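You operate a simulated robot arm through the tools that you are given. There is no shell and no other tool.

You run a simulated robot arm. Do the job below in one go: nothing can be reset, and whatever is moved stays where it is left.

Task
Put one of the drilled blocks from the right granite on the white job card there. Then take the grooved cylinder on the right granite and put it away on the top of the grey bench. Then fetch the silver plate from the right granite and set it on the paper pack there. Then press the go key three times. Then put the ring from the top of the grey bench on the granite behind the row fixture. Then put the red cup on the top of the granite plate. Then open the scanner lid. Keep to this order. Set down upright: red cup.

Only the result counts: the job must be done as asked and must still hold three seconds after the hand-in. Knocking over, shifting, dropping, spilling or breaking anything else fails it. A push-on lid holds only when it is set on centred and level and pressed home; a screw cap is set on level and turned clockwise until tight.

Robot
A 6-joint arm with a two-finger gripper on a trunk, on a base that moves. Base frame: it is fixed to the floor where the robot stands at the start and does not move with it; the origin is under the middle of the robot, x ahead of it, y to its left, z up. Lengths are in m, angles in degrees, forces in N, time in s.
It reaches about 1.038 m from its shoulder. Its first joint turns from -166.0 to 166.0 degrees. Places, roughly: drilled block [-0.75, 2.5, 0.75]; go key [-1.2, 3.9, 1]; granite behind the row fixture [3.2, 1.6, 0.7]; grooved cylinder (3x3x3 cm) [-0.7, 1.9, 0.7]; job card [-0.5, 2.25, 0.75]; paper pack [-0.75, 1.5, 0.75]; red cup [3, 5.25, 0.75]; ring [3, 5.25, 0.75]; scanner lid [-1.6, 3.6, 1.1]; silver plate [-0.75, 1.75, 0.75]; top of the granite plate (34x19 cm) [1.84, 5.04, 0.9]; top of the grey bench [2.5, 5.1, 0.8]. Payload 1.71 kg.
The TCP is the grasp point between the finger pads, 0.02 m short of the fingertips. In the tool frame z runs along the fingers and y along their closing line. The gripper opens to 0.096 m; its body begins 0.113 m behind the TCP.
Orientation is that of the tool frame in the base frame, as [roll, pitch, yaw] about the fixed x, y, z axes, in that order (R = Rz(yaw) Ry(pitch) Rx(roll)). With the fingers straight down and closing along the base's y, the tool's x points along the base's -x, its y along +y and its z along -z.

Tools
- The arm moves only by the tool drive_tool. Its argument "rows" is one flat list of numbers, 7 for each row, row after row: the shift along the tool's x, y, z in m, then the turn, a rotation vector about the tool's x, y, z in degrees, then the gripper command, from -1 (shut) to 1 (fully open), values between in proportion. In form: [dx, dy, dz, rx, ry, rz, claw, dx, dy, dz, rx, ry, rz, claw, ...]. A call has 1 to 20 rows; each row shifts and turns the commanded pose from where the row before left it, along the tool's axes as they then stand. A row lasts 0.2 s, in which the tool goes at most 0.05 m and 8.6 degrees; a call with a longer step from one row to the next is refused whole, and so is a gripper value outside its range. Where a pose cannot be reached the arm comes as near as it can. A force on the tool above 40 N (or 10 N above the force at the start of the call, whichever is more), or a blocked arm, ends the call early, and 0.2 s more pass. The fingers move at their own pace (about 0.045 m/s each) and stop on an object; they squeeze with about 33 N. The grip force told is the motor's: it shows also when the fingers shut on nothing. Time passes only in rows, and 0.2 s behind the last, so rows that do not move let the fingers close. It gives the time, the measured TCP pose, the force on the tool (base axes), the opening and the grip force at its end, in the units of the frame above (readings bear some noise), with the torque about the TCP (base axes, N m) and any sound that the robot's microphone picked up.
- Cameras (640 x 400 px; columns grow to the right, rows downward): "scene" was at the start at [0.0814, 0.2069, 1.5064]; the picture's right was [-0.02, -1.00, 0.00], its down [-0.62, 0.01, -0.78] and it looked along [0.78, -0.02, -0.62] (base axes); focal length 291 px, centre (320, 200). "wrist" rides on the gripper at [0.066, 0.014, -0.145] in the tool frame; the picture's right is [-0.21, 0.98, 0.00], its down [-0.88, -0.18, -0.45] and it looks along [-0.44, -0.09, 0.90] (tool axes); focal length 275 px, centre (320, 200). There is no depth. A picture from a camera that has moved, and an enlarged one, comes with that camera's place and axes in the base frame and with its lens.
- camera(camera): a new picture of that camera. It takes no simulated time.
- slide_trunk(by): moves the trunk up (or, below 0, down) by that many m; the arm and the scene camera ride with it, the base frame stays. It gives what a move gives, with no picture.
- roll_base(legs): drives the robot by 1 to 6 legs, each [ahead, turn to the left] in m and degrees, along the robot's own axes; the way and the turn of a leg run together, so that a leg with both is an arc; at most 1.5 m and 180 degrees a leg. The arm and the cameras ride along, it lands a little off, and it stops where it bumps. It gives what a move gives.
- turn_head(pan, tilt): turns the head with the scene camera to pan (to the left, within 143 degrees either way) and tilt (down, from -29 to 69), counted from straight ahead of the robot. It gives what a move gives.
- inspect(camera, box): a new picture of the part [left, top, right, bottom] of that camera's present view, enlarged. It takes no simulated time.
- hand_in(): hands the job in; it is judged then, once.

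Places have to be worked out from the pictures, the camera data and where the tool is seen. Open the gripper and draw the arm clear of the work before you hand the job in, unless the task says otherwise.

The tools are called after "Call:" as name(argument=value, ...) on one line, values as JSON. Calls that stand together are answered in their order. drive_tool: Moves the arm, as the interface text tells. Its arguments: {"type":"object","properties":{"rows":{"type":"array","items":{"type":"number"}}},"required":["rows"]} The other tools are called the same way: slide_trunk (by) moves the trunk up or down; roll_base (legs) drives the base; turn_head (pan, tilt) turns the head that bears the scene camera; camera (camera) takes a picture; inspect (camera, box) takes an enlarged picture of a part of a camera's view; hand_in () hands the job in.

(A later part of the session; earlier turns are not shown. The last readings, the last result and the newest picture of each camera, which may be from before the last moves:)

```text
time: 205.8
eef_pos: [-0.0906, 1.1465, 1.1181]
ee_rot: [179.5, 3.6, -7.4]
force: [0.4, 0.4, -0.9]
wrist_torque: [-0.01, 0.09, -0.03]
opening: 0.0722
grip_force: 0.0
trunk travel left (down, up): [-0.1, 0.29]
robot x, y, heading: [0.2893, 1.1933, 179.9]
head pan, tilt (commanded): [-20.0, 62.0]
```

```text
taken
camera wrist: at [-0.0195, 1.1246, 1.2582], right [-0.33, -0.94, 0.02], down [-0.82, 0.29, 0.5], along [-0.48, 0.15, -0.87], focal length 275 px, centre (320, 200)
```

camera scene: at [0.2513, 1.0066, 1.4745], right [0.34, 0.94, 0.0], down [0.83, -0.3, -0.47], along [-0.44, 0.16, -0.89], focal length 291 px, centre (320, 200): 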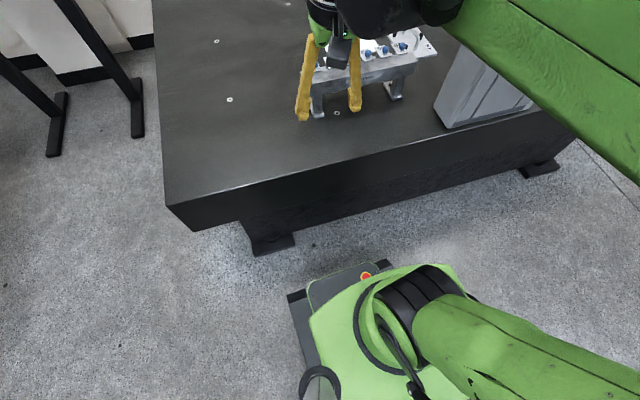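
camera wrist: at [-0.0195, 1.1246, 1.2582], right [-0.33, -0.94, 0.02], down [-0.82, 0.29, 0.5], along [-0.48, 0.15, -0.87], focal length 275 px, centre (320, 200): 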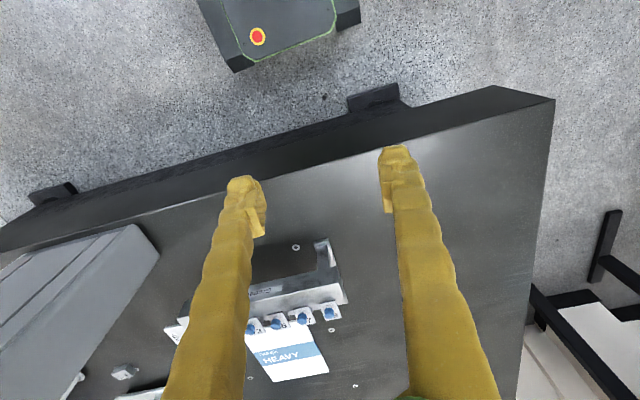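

Base front is ≈0.295 ahead of centre and the table edge here is x≈-0.24, so I can advance to x≈0.115. Drive 0.17 m ahead.

Call:
roll_base(legs=[[0.17, 0]])

Call:
turn_head(pan=-15, tilt=38)

Call:
camera(camera="scene")

Call:
camera(camera="wrist")

```text
time: 207.5
eef_pos: [-0.2585, 1.1458, 1.1169]
ee_rot: [179.5, 3.6, -7.1]
force: [-0.4, 0.1, 0.2]
wrist_torque: [-0.04, -0.02, 0.03]
opening: 0.072
grip_force: 0.1
trunk travel left (down, up): [-0.1, 0.29]
robot x, y, heading: [0.1213, 1.1904, -179.7]
head pan, tilt (commanded): [-20.0, 62.0]
```

```text
time: 208.4
eef_pos: [-0.2577, 1.1457, 1.1176]
ee_rot: [179.5, 3.7, -7.0]
force: [-0.1, -0.7, -0.1]
wrist_torque: [-0.02, -0.03, 0.0]
opening: 0.0722
grip_force: 0.1
trunk travel left (down, up): [-0.1, 0.29]
robot x, y, heading: [0.1225, 1.1917, -179.8]
head pan, tilt (commanded): [-15.0, 38.0]
```

```text
taken
camera scene: at [0.0675, 1.0065, 1.5065], right [0.26, 0.97, 0.0], down [0.6, -0.16, -0.79], along [-0.76, 0.2, -0.62], focal length 291 px, centre (320, 200)
```

scene: 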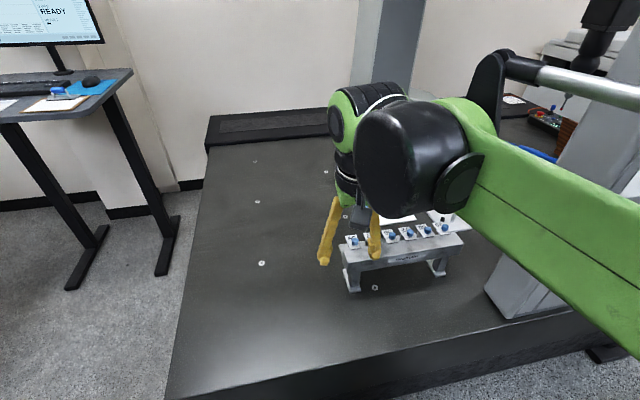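

```text
taken
camera wrist: at [-0.1853, 1.1231, 1.2586], right [-0.32, -0.95, 0.02], down [-0.82, 0.29, 0.5], along [-0.48, 0.14, -0.87], focal length 275 px, centre (320, 200)
```

wrist: 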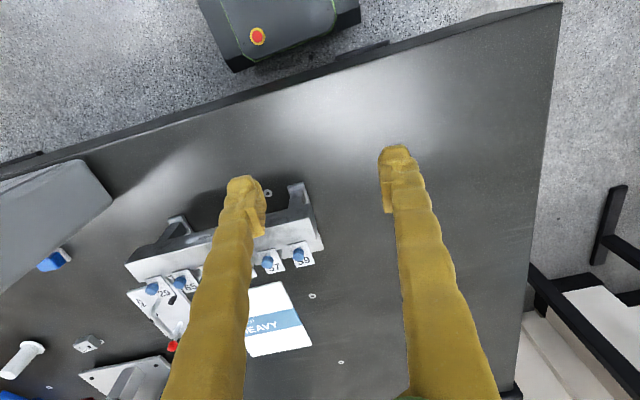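

The row stand lies between me and the ream; I'll keep the tips above 0.9 while crossing. Level the tool, yaw to ≈-2°, and move to ≈(-0.60,1.60,0.98).

Call:
drive_tool(rows=[0, 0, 0, 0.5, 3.7, -5, 0.5, -0.0275, -0.034, 0.0106, 0, 0, 0, 0.5, -0.0275, -0.034, 0.0106, 0, 0, 0, 0.5, -0.0275, -0.034, 0.0106, 0, 0, 0, 0.5, -0.0275, -0.034, 0.0106, 0, 0, 0, 0.5, -0.0275, -0.034, 0.0106, 0, 0, 0, 0.5, -0.0275, -0.034, 0.0106, 0, 0, 0, 0.5, -0.0275, -0.034, 0.0106, 0, 0, 0, 0.5, -0.0275, -0.034, 0.0106, 0, 0, 0, 0.5, 0, 0, 0, 0, 0, 0, 0.5])

Call:
camera(camera="scene")

Call:
camera(camera="wrist")

```text
time: 210.6
eef_pos: [-0.4704, 1.4235, 1.0331]
ee_rot: [-179.8, -0.4, -2.1]
force: [0.8, -0.2, -0.1]
wrist_torque: [0.0, -0.01, -0.02]
opening: 0.0721
grip_force: 0.1
trunk travel left (down, up): [-0.1, 0.29]
robot x, y, heading: [0.1218, 1.1941, -179.7]
head pan, tilt (commanded): [-15.0, 38.0]
```

```text
taken
camera scene: at [0.046, 1.0067, 1.5057], right [0.26, 0.97, 0.0], down [0.61, -0.16, -0.78], along [-0.75, 0.2, -0.63], focal length 291 px, centre (320, 200)
```

scene: 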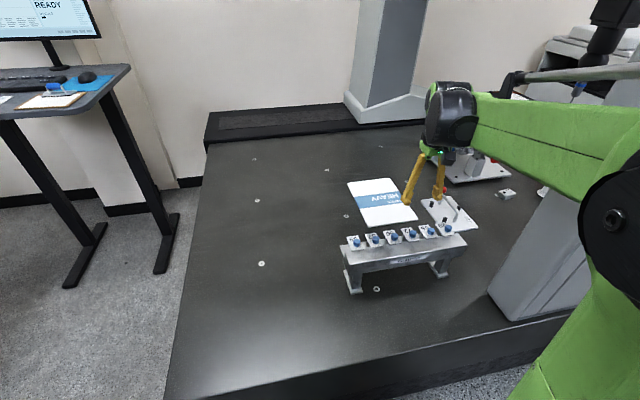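

```text
taken
camera wrist: at [-0.4077, 1.4062, 1.1783], right [-0.24, -0.97, 0.0], down [-0.87, 0.22, 0.44], along [-0.43, 0.11, -0.9], focal length 275 px, centre (320, 200)
```

wrist: 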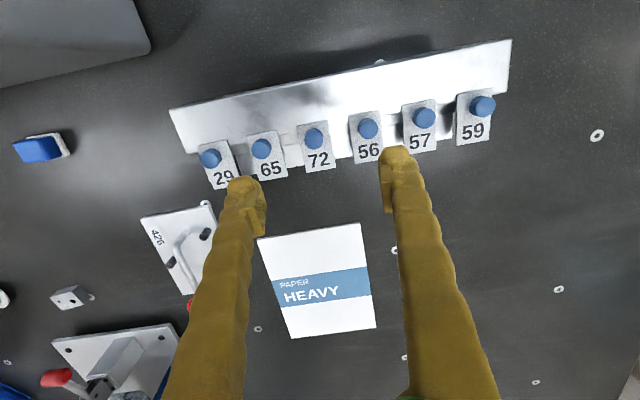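

Ream is at x∈[-0.98,-0.69], y∈[1.40,1.61]. Continue toward above the plate handle in two stages, watching the elbow against the column.

Call:
drive_tool(rows=[-0.0251, -0.034, 0.0092, 0, 0, 0, 0.5, -0.0251, -0.034, 0.0092, 0, 0, 0, 0.5, -0.0251, -0.034, 0.0092, 0, 0, 0, 0.5, -0.0251, -0.034, 0.0092, 0, 0, 0, 0.5, -0.0251, -0.034, 0.0092, 0, 0, 0, 0.5, 0, 0, 0, 0, 0, 0, 0.5])

Call:
camera(camera="scene")

Call:
camera(camera="wrist")

```text
time: 212.0
eef_pos: [-0.5929, 1.6004, 0.9839]
ee_rot: [-179.7, -0.4, -2.0]
force: [-0.6, 0.1, 0.2]
wrist_torque: [-0.04, -0.05, -0.03]
opening: 0.0722
grip_force: 0.0
trunk travel left (down, up): [-0.1, 0.29]
robot x, y, heading: [0.1222, 1.1933, -180.0]
head pan, tilt (commanded): [-15.0, 38.0]
```

```text
taken
camera scene: at [0.0458, 1.0068, 1.5057], right [0.26, 0.97, 0.0], down [0.61, -0.16, -0.78], along [-0.75, 0.2, -0.63], focal length 291 px, centre (320, 200)
```

scene: 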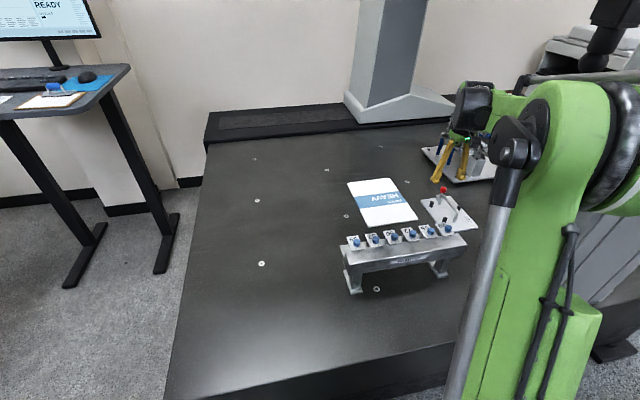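

```text
taken
camera wrist: at [-0.5294, 1.583, 1.13], right [-0.24, -0.97, 0.0], down [-0.87, 0.22, 0.44], along [-0.43, 0.11, -0.9], focal length 275 px, centre (320, 200)
```

wrist: 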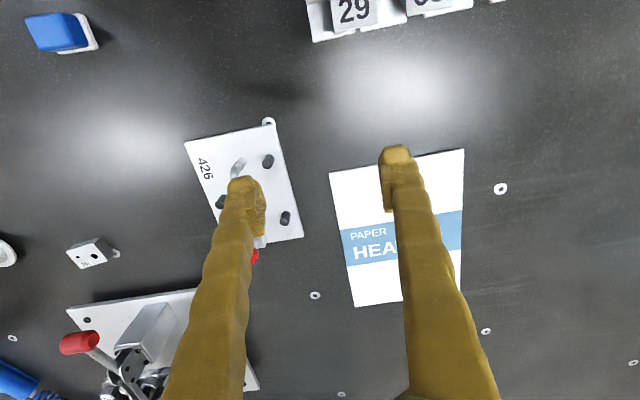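

The elbow (≈(-0.25,1.45)) gets close to the column on this line. I'll pull the arm back, then shift the base ≈0.13 m toward −y for more clearance.

Call:
drive_tool(rows=[0.0192, 0.0369, -0.0083, 0, 0, 0, 0.5, 0.0192, 0.0369, -0.0083, 0, 0, 0, 0.5, 0.0192, 0.0369, -0.0083, 0, 0, 0, 0.5, 0.0192, 0.0369, -0.0083, 0, 0, 0, 0.5, 0.0192, 0.0369, -0.0083, 0, 0, 0, 0.5, 0.0192, 0.0369, -0.0083, 0, 0, 0, 0.5, 0.0192, 0.0369, -0.0083, 0, 0, 0, 0.5, 0.0192, 0.0369, -0.0083, 0, 0, 0, 0.5, 0.03, 0, 0, 0, 0, 0, 0.5, 0.03, 0, 0, 0, 0, 0, 0.5, 0, 0, 0, 0, 0, 0, 0.5])

Call:
roll_base(legs=[[-0.2, 0], [0, 45], [0.19, 0], [0, -45], [0.08, 0]])

Call:
camera(camera="scene")

```text
time: 214.4
eef_pos: [-0.3864, 1.2984, 1.051]
ee_rot: [-179.8, -0.4, -2.1]
force: [0.4, 0.9, -0.8]
wrist_torque: [0.01, 0.03, -0.01]
opening: 0.072
grip_force: 0.1
trunk travel left (down, up): [-0.1, 0.29]
robot x, y, heading: [0.1187, 1.1921, -180.0]
head pan, tilt (commanded): [-15.0, 38.0]
```

```text
time: 224.8
eef_pos: [-0.3924, 1.1788, 1.0504]
ee_rot: [-179.8, -0.3, -3.4]
force: [0.4, -0.5, 0.1]
wrist_torque: [-0.01, 0.1, -0.01]
opening: 0.0719
grip_force: 0.1
trunk travel left (down, up): [-0.1, 0.29]
robot x, y, heading: [0.1129, 1.0659, 179.3]
head pan, tilt (commanded): [-15.0, 38.0]
```

```text
taken
camera scene: at [0.0371, 0.8779, 1.5058], right [0.27, 0.96, 0.0], down [0.6, -0.17, -0.78], along [-0.75, 0.21, -0.63], focal length 291 px, centre (320, 200)
```

scene: 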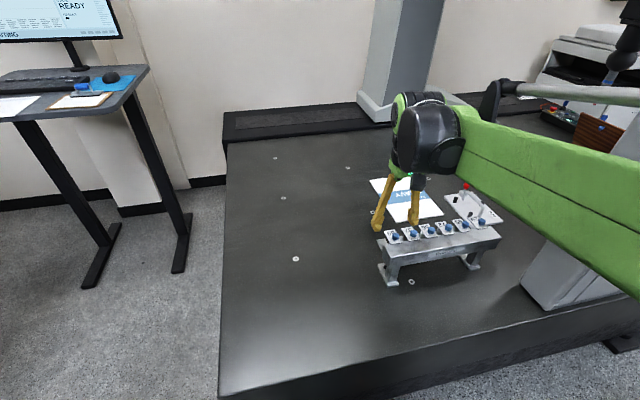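

Base is now at (0.113,1.066). Move the tool toward the plate again, first 10 rows.

Call:
drive_tool(rows=[-0.0232, -0.0385, 0.007, 0, -0.3, 0, 0.5, -0.0232, -0.0385, 0.007, 0, 0, 0, 0.5, -0.0232, -0.0385, 0.007, 0, 0, 0, 0.5, -0.0232, -0.0385, 0.007, 0, 0, 0, 0.5, -0.0232, -0.0385, 0.007, 0, 0, 0, 0.5, -0.0232, -0.0385, 0.007, 0, 0, 0, 0.5, -0.0232, -0.0385, 0.007, 0, 0, 0, 0.5, -0.0232, -0.0385, 0.007, 0, 0, 0, 0.5, -0.0232, -0.0385, 0.007, 0, 0, 0, 0.5, -0.0232, -0.0385, 0.007, 0, 0, 0, 0.5, 0, 0, 0, 0, 0, 0, 0.5])

Call:
camera(camera="scene")

Call:
camera(camera="wrist")

```text
time: 227.2
eef_pos: [-0.5928, 1.5754, 0.99]
ee_rot: [-179.9, 0.7, -3.1]
force: [0.2, 0.8, 0.5]
wrist_torque: [-0.01, -0.01, 0.05]
opening: 0.0721
grip_force: 0.1
trunk travel left (down, up): [-0.1, 0.29]
robot x, y, heading: [0.1146, 1.0633, 179.1]
head pan, tilt (commanded): [-15.0, 38.0]
```

```text
taken
camera scene: at [0.0344, 0.8785, 1.5057], right [0.27, 0.96, 0.0], down [0.6, -0.17, -0.78], along [-0.75, 0.21, -0.63], focal length 291 px, centre (320, 200)
```

scene: 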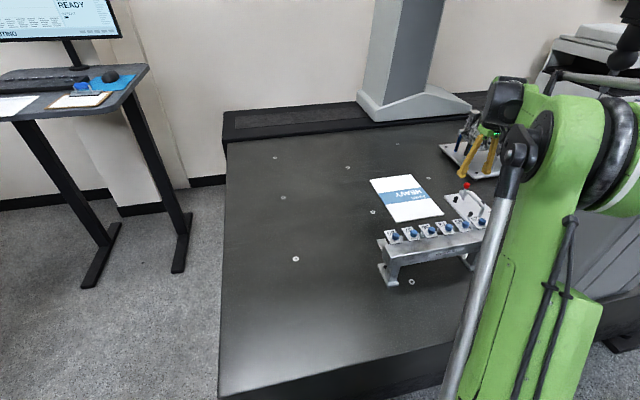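

```text
taken
camera wrist: at [-0.5266, 1.5572, 1.135], right [-0.26, -0.97, 0.0], down [-0.86, 0.23, 0.46], along [-0.44, 0.12, -0.89], focal length 275 px, centre (320, 200)
```

wrist: 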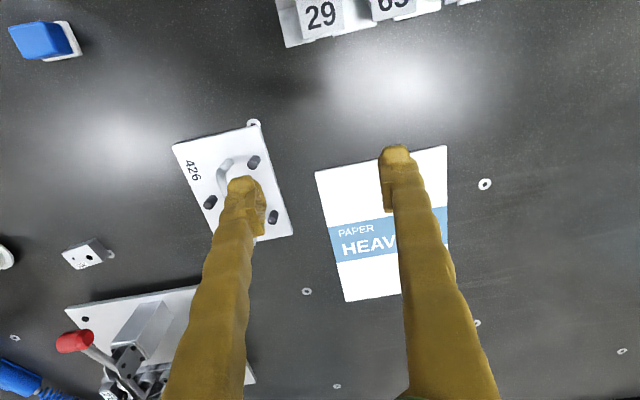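

Good clearance now. Continue to above the handle (≈(-0.685,1.740)) at z≈0.93.

Call:
drive_tool(rows=[-0.0252, -0.04, 0.015, 0, 0.7, 0, 0.5, -0.0252, -0.04, 0.015, 0, 0, 0, 0.5, -0.0252, -0.04, 0.015, 0, 0, 0, 0.5, -0.0252, -0.04, 0.015, 0, 0, 0, 0.5, 0, 0, 0, 0, 0, 0, 0.5])

Call:
camera(camera="scene")

Call:
camera(camera="wrist")

```text
time: 228.4
eef_pos: [-0.681, 1.7381, 0.9334]
ee_rot: [-179.9, 0.1, -3.3]
force: [0.6, 0.0, 0.0]
wrist_torque: [-0.03, 0.0, 0.0]
opening: 0.0721
grip_force: 0.0
trunk travel left (down, up): [-0.1, 0.29]
robot x, y, heading: [0.1154, 1.0625, 179.2]
head pan, tilt (commanded): [-15.0, 38.0]
```

```text
taken
camera scene: at [0.035, 0.8785, 1.5059], right [0.27, 0.96, 0.0], down [0.6, -0.17, -0.78], along [-0.75, 0.21, -0.63], focal length 291 px, centre (320, 200)
```

scene: 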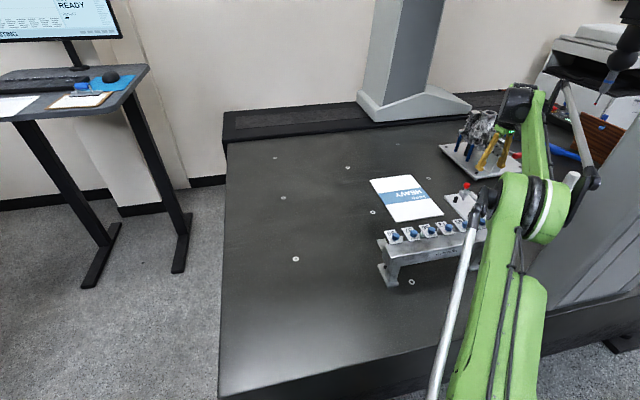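

```text
taken
camera wrist: at [-0.6167, 1.7208, 1.0786], right [-0.26, -0.97, 0.0], down [-0.86, 0.23, 0.45], along [-0.43, 0.12, -0.9], focal length 275 px, centre (320, 200)
```

wrist: 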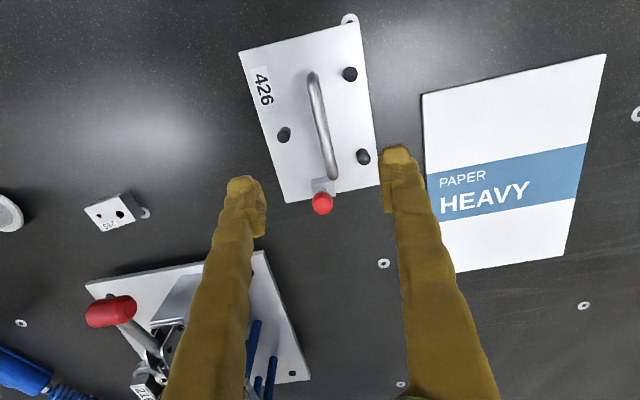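

The gripper is centred over the handle bar (x -0.74…-0.63, y≈1.736, z≈0.768). Narrow the opening to ≈46 mm (to clear the pegs) and descend to z≈0.775.

Call:
drive_tool(rows=[-0.002, 0.001, 0.03, 0, 0, 0, -0.05, 0, 0, 0.03, 0, 0, 0, -0.05, 0, 0, 0.03, 0, 0, 0, -0.05, 0, 0, 0.02, 0, 0, 0, -0.05, 0, 0, 0, 0, 0, 0, -0.05])

Call:
camera(camera="wrist")

```text
time: 229.6
eef_pos: [-0.682, 1.741, 0.8219]
ee_rot: [-179.9, 0.1, -3.2]
force: [0.5, 0.4, 0.3]
wrist_torque: [0.02, 0.04, 0.01]
opening: 0.0455
grip_force: 0.0
trunk travel left (down, up): [-0.1, 0.29]
robot x, y, heading: [0.1152, 1.0646, 179.4]
head pan, tilt (commanded): [-15.0, 38.0]
```

```text
taken
camera wrist: at [-0.6186, 1.7233, 0.9672], right [-0.26, -0.97, 0.0], down [-0.86, 0.23, 0.45], along [-0.43, 0.12, -0.9], focal length 275 px, centre (320, 200)
```

wrist: 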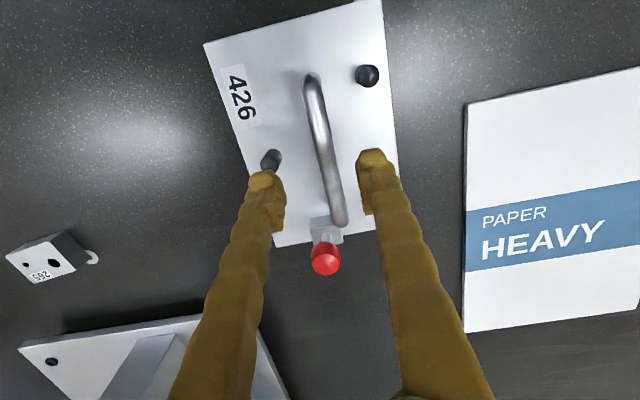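

Bar is 6 mm toward −y of the TCP; correct and lower to z≈0.773, then close.

Call:
drive_tool(rows=[0, 0.006, 0.015, 0, 0, 0, -0.05, 0, 0, 0.015, 0, 0, 0, -0.05, 0, 0, 0.01, 0, 0, 0, -0.05, 0, 0, 0.009, 0, 0, 0, -0.05, 0, 0, 0, 0, 0, 0, -0.05])

Call:
camera(camera="wrist")

```text
time: 230.8
eef_pos: [-0.6826, 1.7365, 0.774]
ee_rot: [-179.7, 0.1, -3.3]
force: [0.2, -0.5, 0.7]
wrist_torque: [0.01, 0.01, -0.01]
opening: 0.0456
grip_force: 0.2
trunk travel left (down, up): [-0.1, 0.29]
robot x, y, heading: [0.1132, 1.0631, 179.2]
head pan, tilt (commanded): [-15.0, 38.0]
```

```text
taken
camera wrist: at [-0.6188, 1.7177, 0.9184], right [-0.26, -0.97, 0.0], down [-0.86, 0.23, 0.45], along [-0.43, 0.12, -0.9], focal length 275 px, centre (320, 200)
```

wrist: 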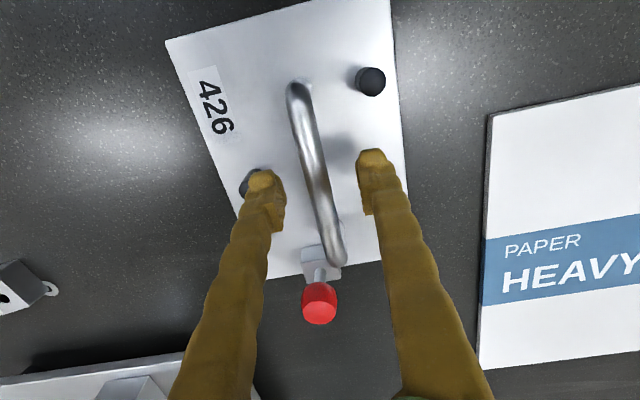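

Centred on the bar. Close the gripper.

Call:
drive_tool(rows=[0, 0, 0, 0, 0, 0, -1, 0, 0, 0, 0, 0, 0, -1, 0, 0, 0, 0, 0, 0, -1, 0, 0, 0, 0, 0, 0, -1])

Call:
camera(camera="wrist")

```text
time: 231.8
eef_pos: [-0.6821, 1.735, 0.7739]
ee_rot: [-179.8, 0.2, -3.4]
force: [1.2, -1.5, -0.3]
wrist_torque: [0.0, 0.01, 0.32]
opening: 0.009
grip_force: 33.0
trunk travel left (down, up): [-0.1, 0.29]
robot x, y, heading: [0.118, 1.0681, 179.4]
head pan, tilt (commanded): [-15.0, 38.0]
```

```text
taken
camera wrist: at [-0.6188, 1.7176, 0.9186], right [-0.26, -0.97, 0.0], down [-0.86, 0.23, 0.45], along [-0.43, 0.12, -0.9], focal length 275 px, centre (320, 200)
```

wrist: 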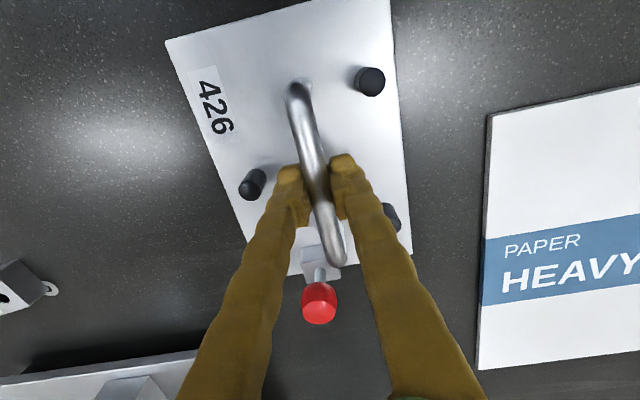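

Gripped (9 mm bar). Lift slowly and check the load.

Call:
drive_tool(rows=[0, 0, -0.01, 0, 0, 0, -1, 0, 0, -0.015, 0, 0, 0, -1, 0, 0, -0.02, 0, 0, 0, -1, 0, 0, 0, 0, 0, 0, -1, 0, 0, 0, 0, 0, 0, -1])

Call:
camera(camera="wrist")

Call:
camera(camera="scene")

```text
time: 233.0
eef_pos: [-0.6841, 1.7358, 0.8181]
ee_rot: [-179.9, -0.1, -3.2]
force: [0.0, 0.1, -9.5]
wrist_torque: [-0.06, -0.07, 0.0]
opening: 0.0088
grip_force: 33.3
trunk travel left (down, up): [-0.1, 0.29]
robot x, y, heading: [0.114, 1.0633, 179.2]
head pan, tilt (commanded): [-15.0, 38.0]
```

```text
taken
camera wrist: at [-0.6198, 1.7176, 0.9633], right [-0.26, -0.97, 0.0], down [-0.86, 0.23, 0.45], along [-0.43, 0.12, -0.9], focal length 275 px, centre (320, 200)
```

wrist: 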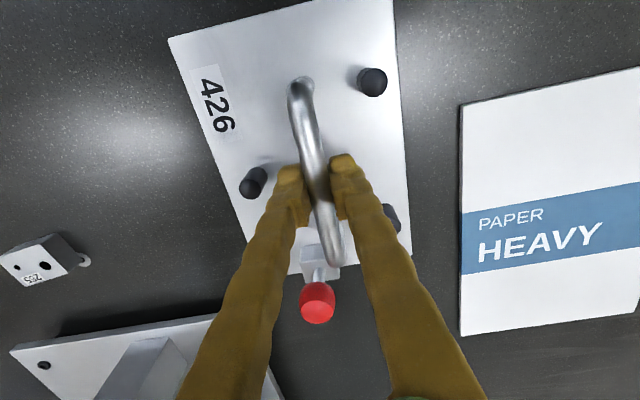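

```text
taken
camera scene: at [0.0341, 0.8786, 1.5057], right [0.27, 0.96, 0.0], down [0.61, -0.17, -0.78], along [-0.75, 0.21, -0.63], focal length 291 px, centre (320, 200)
```

scene: 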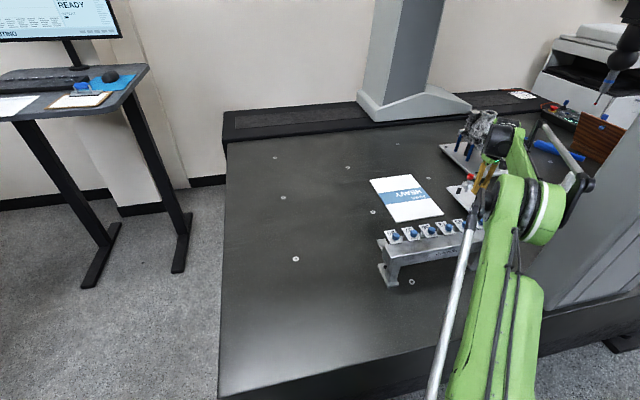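

The plate hangs level (≈1 kg). Raise to z≈0.86 and carry diagonally to above the ream centre (TCP ≈(-0.823,1.503)).

Call:
drive_tool(rows=[0, 0, -0.02, 0, 0, 0, -1, 0, 0, -0.02, 0, 0, 0, -1, -0.018, 0.0343, 0, 0, 0, 0, -1, -0.018, 0.0343, 0, 0, 0, 0, -1, -0.018, 0.0343, 0, 0, 0, 0, -1, -0.018, 0.0343, 0, 0, 0, 0, -1, -0.018, 0.0343, 0, 0, 0, 0, -1, -0.018, 0.0343, 0, 0, 0, 0, -1, -0.018, 0.0343, 0, 0, 0, 0, -1, 0, 0, 0, 0, 0, 0, -1, 0, 0, 0, 0, 0, 0, -1])

Call:
camera(camera="wrist")

Call:
camera(camera="scene")

```text
time: 235.4
eef_pos: [-0.8271, 1.4977, 0.858]
ee_rot: [-179.8, -0.1, -3.3]
force: [-0.6, -0.2, -9.4]
wrist_torque: [-0.07, -0.05, -0.01]
opening: 0.0089
grip_force: 32.8
trunk travel left (down, up): [-0.1, 0.29]
robot x, y, heading: [0.1153, 1.0613, 179.4]
head pan, tilt (commanded): [-15.0, 38.0]
```

```text
taken
camera wrist: at [-0.7617, 1.4798, 1.0024], right [-0.26, -0.97, 0.0], down [-0.86, 0.23, 0.45], along [-0.43, 0.12, -0.9], focal length 275 px, centre (320, 200)
```

wrist: 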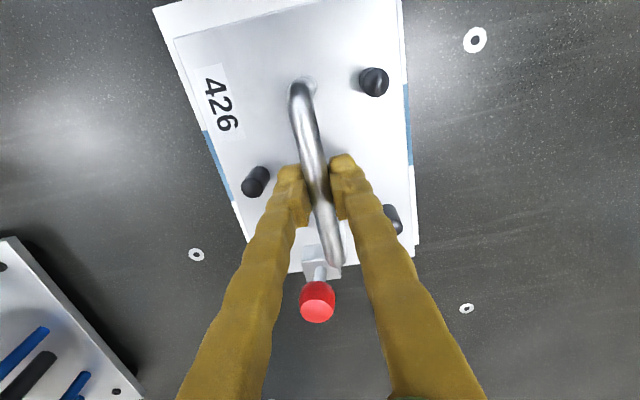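

```text
taken
camera scene: at [0.0339, 0.8783, 1.5057], right [0.27, 0.96, 0.0], down [0.61, -0.17, -0.78], along [-0.75, 0.21, -0.63], focal length 291 px, centre (320, 200)
```

scene: 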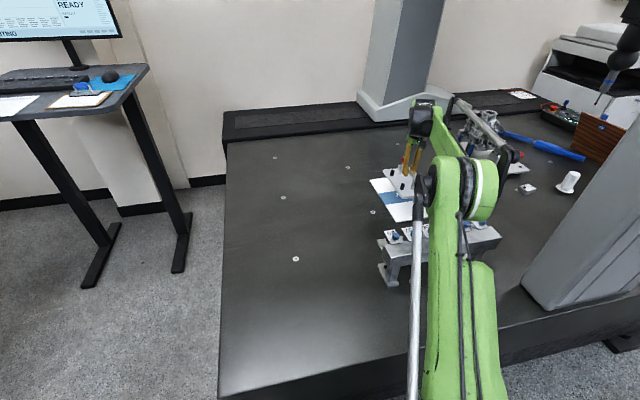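

Plate is well inside the ream outline. Lower gradually and watch the load for contact.

Call:
drive_tool(rows=[0, 0, 0.015, 0, 0, 0, -1, 0, 0, 0.015, 0, 0, 0, -1, 0, 0, 0.01, 0, 0, 0, -1, 0, 0, 0, 0, 0, 0, -1])

Call:
drive_tool(rows=[0, 0, 0.005, 0, 0, 0, -1, 0, 0, 0.005, 0, 0, 0, -1, 0, 0, 0, 0, 0, 0, -1])

Call:
drive_tool(rows=[0, 0, 0.004, 0, 0, 0, -1, 0, 0, 0.004, 0, 0, 0, -1, 0, 0, 0, 0, 0, 0, -1])

```text
time: 236.4
eef_pos: [-0.8247, 1.5008, 0.8158]
ee_rot: [-179.9, 0.0, -3.3]
force: [0.3, 0.5, -9.7]
wrist_torque: [-0.08, -0.04, 0.01]
opening: 0.0089
grip_force: 33.0
trunk travel left (down, up): [-0.1, 0.29]
robot x, y, heading: [0.113, 1.0623, 179.5]
head pan, tilt (commanded): [-15.0, 38.0]
```

```text
time: 237.2
eef_pos: [-0.8232, 1.5031, 0.8066]
ee_rot: [-179.9, 0.0, -3.3]
force: [0.5, -0.1, -8.3]
wrist_torque: [-0.07, -0.01, -0.03]
opening: 0.0088
grip_force: 32.6
trunk travel left (down, up): [-0.1, 0.29]
robot x, y, heading: [0.1078, 1.0612, 179.1]
head pan, tilt (commanded): [-15.0, 38.0]
```

```text
time: 238.0
eef_pos: [-0.8225, 1.5027, 0.7994]
ee_rot: [-179.9, 0.0, -3.4]
force: [0.2, -0.2, -9.2]
wrist_torque: [-0.07, -0.07, -0.01]
opening: 0.0088
grip_force: 33.3
trunk travel left (down, up): [-0.1, 0.29]
robot x, y, heading: [0.1113, 1.0654, 179.1]
head pan, tilt (commanded): [-15.0, 38.0]
```

Call:
drive_tool(rows=[0, 0, 0.003, 0, 0, 0, -1, 0, 0, 0.002, 0, 0, 0, -1, 0, 0, 0, 0, 0, 0, -1])

Call:
drive_tool(rows=[0, 0, 0.002, 0, 0, 0, -1, 0, 0, 0.002, 0, 0, 0, -1, 0, 0, 0, 0, 0, 0, -1])

Call:
camera(camera="wrist")

```text
time: 238.8
eef_pos: [-0.8238, 1.5036, 0.7947]
ee_rot: [-179.9, 0.1, -3.3]
force: [-0.3, -0.4, -9.1]
wrist_torque: [-0.06, -0.05, 0.01]
opening: 0.0089
grip_force: 33.1
trunk travel left (down, up): [-0.1, 0.29]
robot x, y, heading: [0.1129, 1.0615, 179.3]
head pan, tilt (commanded): [-15.0, 38.0]
```

```text
time: 239.6
eef_pos: [-0.8225, 1.5024, 0.7897]
ee_rot: [-179.9, 0.0, -3.4]
force: [0.3, -0.4, -9.3]
wrist_torque: [-0.03, -0.08, 0.0]
opening: 0.0093
grip_force: 32.8
trunk travel left (down, up): [-0.1, 0.29]
robot x, y, heading: [0.1129, 1.0626, 179.1]
head pan, tilt (commanded): [-15.0, 38.0]
```

```text
taken
camera wrist: at [-0.7589, 1.4853, 0.9348], right [-0.26, -0.97, 0.0], down [-0.86, 0.23, 0.45], along [-0.43, 0.12, -0.9], focal length 275 px, centre (320, 200)
```

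wrist: 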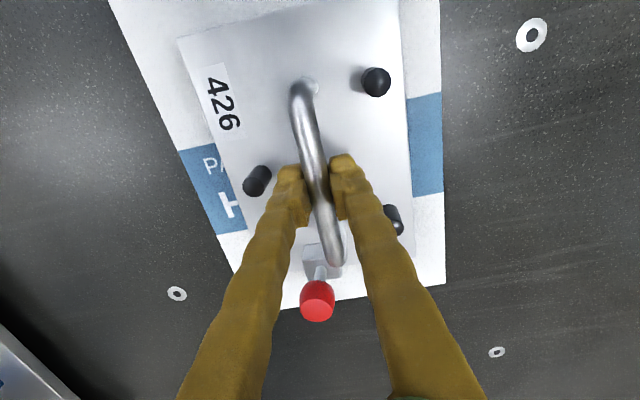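

Well centred, still hanging. Continue in 2 mm steps.

Call:
drive_tool(rows=[0, 0, 0.002, 0, 0, 0, -1, 0, 0, 0, 0, 0, 0, -1])

Call:
drive_tool(rows=[0, 0, 0.002, 0, 0, 0, -1, 0, 0, 0, 0, 0, 0, -1])

Call:
drive_tool(rows=[0, 0, 0.002, 0, 0, 0, -1, 0, 0, 0, 0, 0, 0, -1])

```text
time: 240.2
eef_pos: [-0.8235, 1.504, 0.7877]
ee_rot: [-179.9, 0.0, -3.2]
force: [1.3, -0.1, -9.4]
wrist_torque: [-0.05, -0.06, -0.02]
opening: 0.0091
grip_force: 32.9
trunk travel left (down, up): [-0.1, 0.29]
robot x, y, heading: [0.1153, 1.0623, 179.1]
head pan, tilt (commanded): [-15.0, 38.0]
```

```text
time: 240.8
eef_pos: [-0.8227, 1.5023, 0.785]
ee_rot: [-179.9, 0.0, -3.3]
force: [0.5, -1.1, -6.9]
wrist_torque: [0.14, 0.18, 0.14]
opening: 0.0091
grip_force: 33.1
trunk travel left (down, up): [-0.1, 0.29]
robot x, y, heading: [0.1145, 1.0643, 179.1]
head pan, tilt (commanded): [-15.0, 38.0]
```

```text
time: 241.4
eef_pos: [-0.8232, 1.5035, 0.7832]
ee_rot: [-179.8, 0.0, -3.3]
force: [0.0, -0.3, -7.3]
wrist_torque: [0.01, 0.02, 0.05]
opening: 0.009
grip_force: 32.8
trunk travel left (down, up): [-0.1, 0.29]
robot x, y, heading: [0.1131, 1.0617, 179.3]
head pan, tilt (commanded): [-15.0, 38.0]
```

First contact at ≈0.785. Lower slightly more until the weight is taken.

Call:
drive_tool(rows=[0, 0, 0.0015, 0, 0, 0, -1, 0, 0, 0, 0, 0, 0, -1])

Call:
drive_tool(rows=[0, 0, 0.0015, 0, 0, 0, -1, 0, 0, 0, 0, 0, 0, -1])

```text
time: 242.0
eef_pos: [-0.8232, 1.5028, 0.7833]
ee_rot: [-179.8, 0.0, -3.3]
force: [-0.6, 0.1, -6.8]
wrist_torque: [0.04, 0.09, 0.03]
opening: 0.0094
grip_force: 33.1
trunk travel left (down, up): [-0.1, 0.29]
robot x, y, heading: [0.1146, 1.0618, 179.1]
head pan, tilt (commanded): [-15.0, 38.0]
```

```text
time: 242.6
eef_pos: [-0.8228, 1.502, 0.7814]
ee_rot: [-179.8, 0.1, -3.3]
force: [-3.9, 1.3, 1.4]
wrist_torque: [-0.01, -0.16, 0.09]
opening: 0.0091
grip_force: 32.9
trunk travel left (down, up): [-0.1, 0.29]
robot x, y, heading: [0.1142, 1.0646, 179.2]
head pan, tilt (commanded): [-15.0, 38.0]
```

Weight is on the ream. Open to ≈46 mm and rise straight up.

Call:
drive_tool(rows=[0, 0, 0, 0, 0, 0, -0.4, 0, 0, 0, 0, 0, 0, -0.05, 0, 0, 0, 0, 0, 0, -0.05, 0, 0, 0, 0, 0, 0, -0.05, 0, 0, -0.02, 0, 0, 0, -0.05, 0, 0, -0.03, 0, 0, 0, -0.05, 0, 0, -0.04, 0, 0, 0, -0.05, 0, 0, -0.04, 0, 0, 0, -0.05, 0, 0, 0, 0, 0, 0, -0.05])

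Call:
camera(camera="wrist")

```text
time: 244.6
eef_pos: [-0.8247, 1.5019, 0.9117]
ee_rot: [-179.7, 0.2, -3.3]
force: [-0.1, 0.0, -0.3]
wrist_torque: [-0.02, 0.01, 0.04]
opening: 0.0456
grip_force: 0.1
trunk travel left (down, up): [-0.1, 0.29]
robot x, y, heading: [0.117, 1.0576, 179.1]
head pan, tilt (commanded): [-15.0, 38.0]
```

```text
taken
camera wrist: at [-0.7596, 1.484, 1.0574], right [-0.26, -0.97, 0.0], down [-0.86, 0.23, 0.45], along [-0.43, 0.12, -0.89], focal length 275 px, centre (320, 200)
```

wrist: 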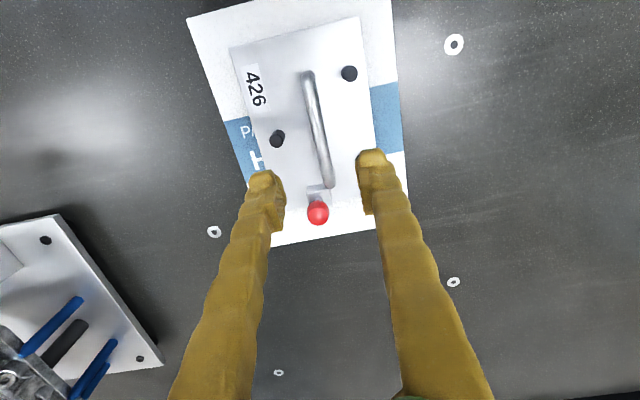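

Plate sits centred on the paper pack. Retract the arm up and back.

Call:
drive_tool(rows=[0, 0, -0.045, 0, 0, 0, -0.05, 0.0377, 0.0247, -0.011, 0, 0, 0, -0.05, 0.0377, 0.0247, -0.011, 0, 0, 0, -0.05, 0.0377, 0.0247, -0.011, 0, 0, 0, -0.05, 0.0377, 0.0247, -0.011, 0, 0, 0, -0.05, 0.0377, 0.0247, -0.011, 0, 0, 0, -0.05, 0.0377, 0.0247, -0.011, 0, 0, 0, -0.05, 0.0377, 0.0247, -0.011, 0, 0, 0, -0.05, 0.0377, 0.0247, -0.011, 0, 0, 0, -0.05, 0.0377, 0.0247, -0.011, 0, 0, 0, -0.05, 0.0377, 0.0247, -0.011, 0, 0, 0, -0.05, 0.0377, 0.0247, -0.011, 0, 0, 0, -0.05, 0.0377, 0.0247, -0.011, 0, 0, 0, -0.05, 0, 0, 0, 0, 0, 0, -0.05])

Call:
camera(camera="scene")

```text
time: 247.6
eef_pos: [-0.3889, 1.1834, 1.0851]
ee_rot: [-179.9, 0.1, -3.4]
force: [0.9, -0.7, -0.8]
wrist_torque: [-0.03, 0.1, 0.0]
opening: 0.0455
grip_force: 0.1
trunk travel left (down, up): [-0.1, 0.29]
robot x, y, heading: [0.1129, 1.0634, 179.2]
head pan, tilt (commanded): [-15.0, 38.0]
```

```text
taken
camera scene: at [0.0361, 0.878, 1.5057], right [0.27, 0.96, 0.0], down [0.6, -0.17, -0.78], along [-0.75, 0.22, -0.63], focal length 291 px, centre (320, 200)
```

scene: 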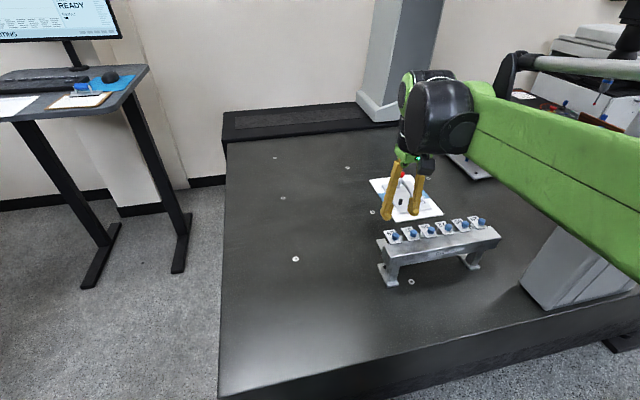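

Back away, turn to +y, and drive up the aisle toward the copier.

Call:
roll_base(legs=[[-0.28, 0], [0, -89], [1.4, 0], [1.3, 0]])

Call:
turn_head(pan=80, tilt=20)

Call:
camera(camera="scene")

```text
time: 273.3
eef_pos: [0.289, 4.2377, 1.0849]
ee_rot: [-179.8, 0.1, -89.4]
force: [0.6, 0.9, 0.3]
wrist_torque: [0.0, -0.01, -0.01]
opening: 0.0455
grip_force: 0.0
trunk travel left (down, up): [-0.1, 0.29]
robot x, y, heading: [0.2012, 3.7263, 93.2]
head pan, tilt (commanded): [-15.0, 38.0]
```

```text
time: 275.0
eef_pos: [0.2881, 4.2227, 1.0925]
ee_rot: [-179.8, 0.9, -89.4]
force: [-1.2, -1.6, 0.0]
wrist_torque: [0.13, -0.03, 0.0]
opening: 0.0455
grip_force: 0.2
trunk travel left (down, up): [-0.1, 0.29]
robot x, y, heading: [0.2006, 3.7313, 93.3]
head pan, tilt (commanded): [80.0, 20.0]
```

```text
taken
camera scene: at [-0.1002, 3.721, 1.5351], right [0.12, 0.99, -0.01], down [0.34, -0.05, -0.94], along [-0.93, 0.11, -0.34], focal length 291 px, centre (320, 200)
```

scene: 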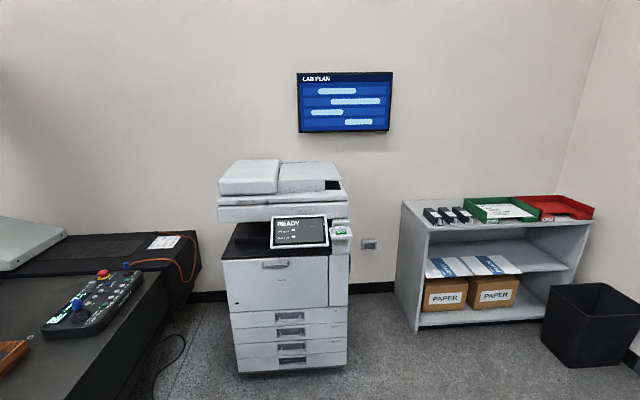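

Zoom on the key and lid for triangulation from this second viewpoint.

Call:
inspect(camera="scene", box=[210, 150, 370, 260])

Call:
inspect(camera="scene", box=[310, 215, 370, 255])

```text
3.64 times, centred on (290, 205) of scene
camera zoom: at [-0.1002, 3.721, 1.5351], right [0.12, 0.99, -0.01], down [0.34, -0.05, -0.94], along [-0.93, 0.11, -0.34], focal length 1059 px, centre (429, 182)
```

zoom: 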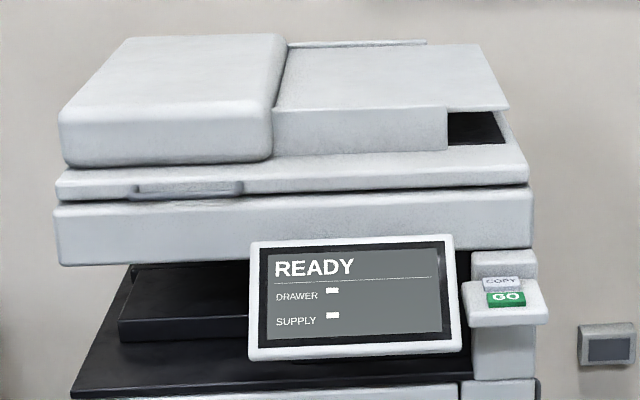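

```text
10.00 times, centred on (340, 235) of scene
camera zoom: at [-0.1002, 3.721, 1.5351], right [0.12, 0.99, -0.01], down [0.34, -0.05, -0.94], along [-0.93, 0.11, -0.34], focal length 2913 px, centre (120, -150)
```

zoom: 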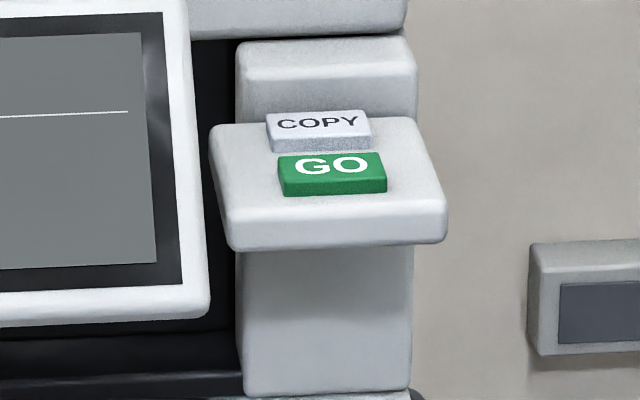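

GO key triangulates to ≈(-1.237,3.948,0.966), in front of the deck (x≈-1.35); the COPY key is right behind it. Turn to face the copier and advance to x≈-0.35.

Call:
roll_base(legs=[[0.06, 0], [0, 87], [0.55, 0]])

Call:
turn_head(pan=0, tilt=28)

Call:
camera(camera="scene")

```text
time: 285.4
eef_pos: [-0.8362, 3.9069, 1.0922]
ee_rot: [-179.9, 0.9, -2.7]
force: [0.2, -0.5, -0.3]
wrist_torque: [0.02, 0.02, -0.01]
opening: 0.0455
grip_force: 0.1
trunk travel left (down, up): [-0.1, 0.29]
robot x, y, heading: [-0.3508, 3.792, 180.2]
head pan, tilt (commanded): [80.0, 20.0]
```

```text
time: 287.0
eef_pos: [-0.8178, 3.9076, 1.1008]
ee_rot: [-179.9, 1.9, -2.7]
force: [1.2, 0.4, -1.2]
wrist_torque: [0.02, 0.09, -0.04]
opening: 0.0457
grip_force: 0.1
trunk travel left (down, up): [-0.1, 0.29]
robot x, y, heading: [-0.3448, 3.7893, 180.1]
head pan, tilt (commanded): [0.0, 28.0]
```

```text
taken
camera scene: at [-0.4241, 3.5819, 1.5215], right [0.0, 1.0, 0.0], down [0.48, 0.0, -0.88], along [-0.88, 0.0, -0.48], focal length 291 px, centre (320, 200)
```

scene: 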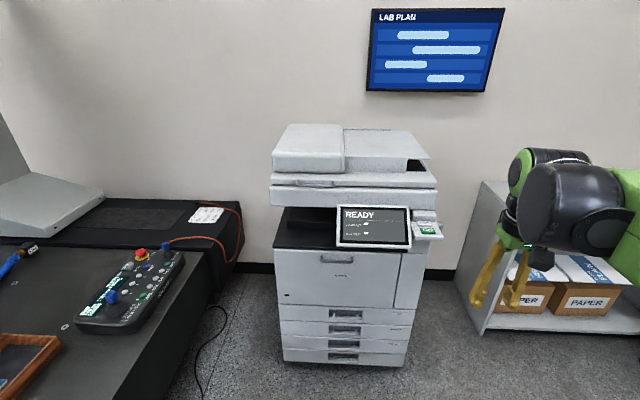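

Zoom on the key from here for a better fix.

Call:
inspect(camera="scene", box=[390, 205, 460, 250])

Call:
inspect(camera="scene", box=[255, 115, 455, 255])

```text
8.89 times, centred on (425, 228) of scene
camera zoom: at [-0.4241, 3.5819, 1.5215], right [0.0, 1.0, 0.0], down [0.48, 0.0, -0.88], along [-0.88, 0.0, -0.48], focal length 2590 px, centre (-613, -44)
```

zoom: 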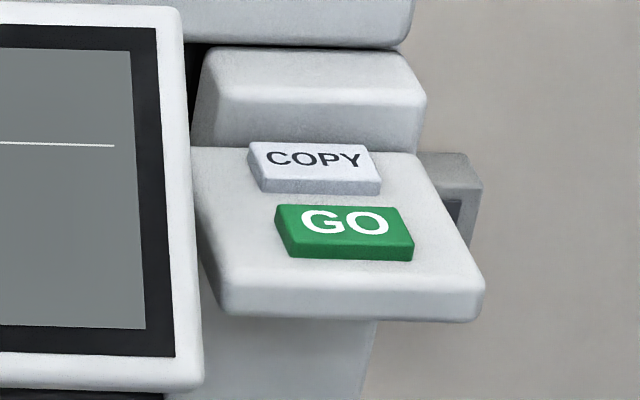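

```text
2.86 times, centred on (355, 185) of scene
camera zoom: at [-0.4241, 3.5819, 1.5215], right [0.0, 1.0, 0.0], down [0.48, 0.0, -0.88], along [-0.88, 0.0, -0.48], focal length 832 px, centre (220, 243)
```

zoom: 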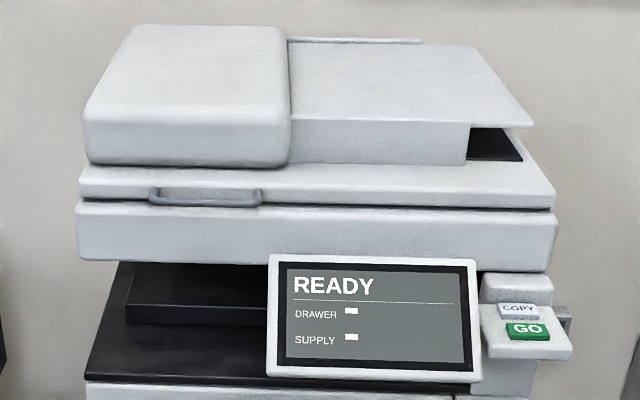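

Estimates vary by ~2–4 cm, so I'll refine with the wrist camera. Close the fingers, tilt the tool ≈20° forward and move to hover in front of/above the key.

Call:
drive_tool(rows=[-0.043, -0.0025, 0, 0, -2.26, -0.35, -1, -0.043, -0.0025, 0, 0, -2.26, -0.35, -1, -0.043, -0.0025, 0, 0, -2.26, -0.35, -1, -0.043, -0.0025, 0, 0, -2.26, -0.35, -1, -0.043, -0.0025, 0, 0, -2.26, -0.35, -1, -0.043, -0.0025, 0, 0, -2.26, -0.35, -1, -0.043, -0.0025, 0, 0, -2.26, -0.35, -1, -0.043, -0.0025, 0, 0, -2.26, -0.35, -1, 0, 0, 0, 0, 0, 0, -1])

Call:
camera(camera="wrist")

Call:
camera(camera="scene")

```text
time: 289.0
eef_pos: [-1.1578, 3.9331, 1.1543]
ee_rot: [-179.3, 19.8, 0.3]
force: [-0.3, 0.0, -0.4]
wrist_torque: [0.01, -0.04, 0.0]
opening: 0.0001
grip_force: 29.9
trunk travel left (down, up): [-0.1, 0.29]
robot x, y, heading: [-0.3475, 3.7867, 180.0]
head pan, tilt (commanded): [0.0, 28.0]
```

```text
taken
camera wrist: at [-1.0481, 3.9199, 1.269], right [-0.19, -0.98, 0.06], down [-0.67, 0.18, 0.72], along [-0.71, 0.1, -0.69], focal length 275 px, centre (320, 200)
```

wrist: 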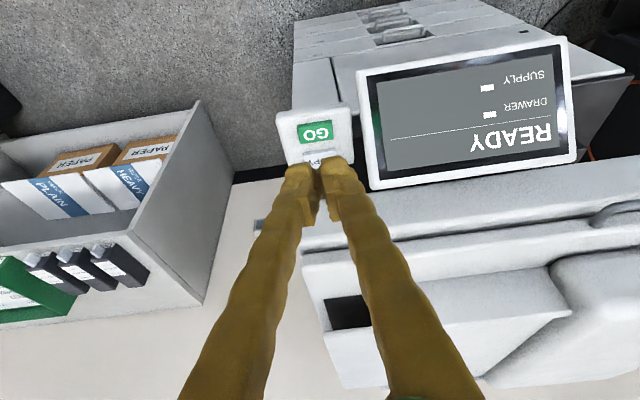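

```text
taken
camera scene: at [-0.4316, 3.5822, 1.5211], right [0.0, 1.0, 0.0], down [0.48, 0.0, -0.88], along [-0.88, 0.0, -0.48], focal length 291 px, centre (320, 200)
```

scene: 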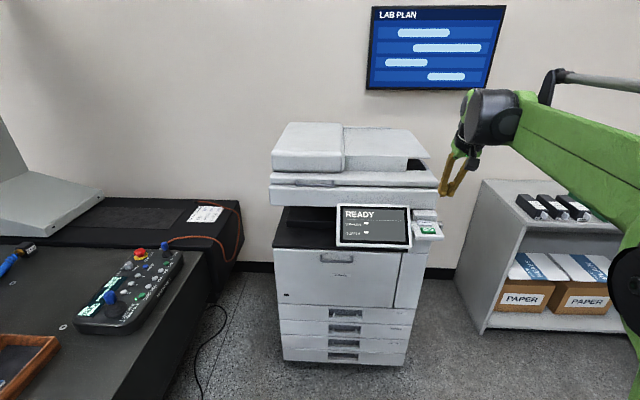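

Refined: key top ≈(-1.239,3.945,0.963). Move to hover about 4 cm above it.

Call:
drive_tool(rows=[-0.0058, -0.0024, 0.0306, -0.7, 0, 0, -1, -0.0058, -0.0024, 0.0306, 0, 0, 0, -1, -0.0058, -0.0024, 0.0306, 0, 0, 0, -1, -0.0058, -0.0024, 0.0306, 0, 0, 0, -1, -0.0058, -0.0024, 0.0306, 0, 0, 0, -1, 0, 0, 0, 0, 0, 0, -1])

Call:
camera(camera="wrist")

Call:
inspect(camera="scene", box=[380, 150, 500, 250])

```text
time: 290.4
eef_pos: [-1.2357, 3.9474, 1.0212]
ee_rot: [-180.0, 19.8, 0.3]
force: [0.4, -0.6, 0.0]
wrist_torque: [0.01, -0.03, -0.03]
opening: 0.0001
grip_force: 29.1
trunk travel left (down, up): [-0.1, 0.29]
robot x, y, heading: [-0.3455, 3.7921, 180.1]
head pan, tilt (commanded): [0.0, 28.0]
```

```text
taken
camera wrist: at [-1.1255, 3.935, 1.1346], right [-0.19, -0.98, 0.07], down [-0.68, 0.18, 0.71], along [-0.71, 0.09, -0.7], focal length 275 px, centre (320, 200)
```

wrist: 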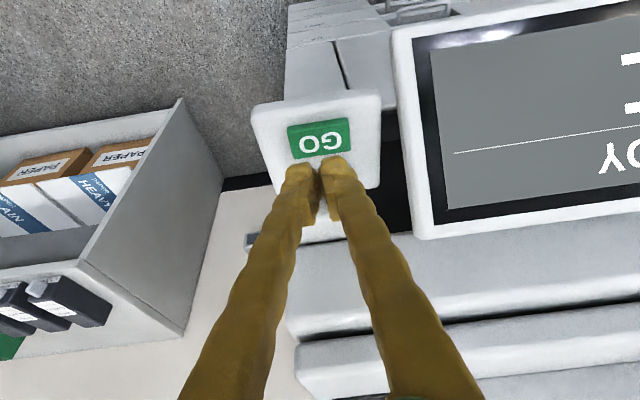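

```text
4.00 times, centred on (440, 200) of scene
camera zoom: at [-0.4315, 3.5821, 1.5211], right [0.0, 1.0, 0.0], down [0.48, 0.0, -0.88], along [-0.88, 0.0, -0.48], focal length 1165 px, centre (-160, 200)
```

zoom: 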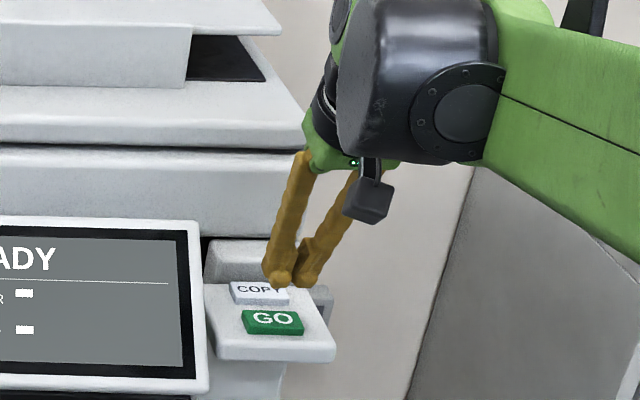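

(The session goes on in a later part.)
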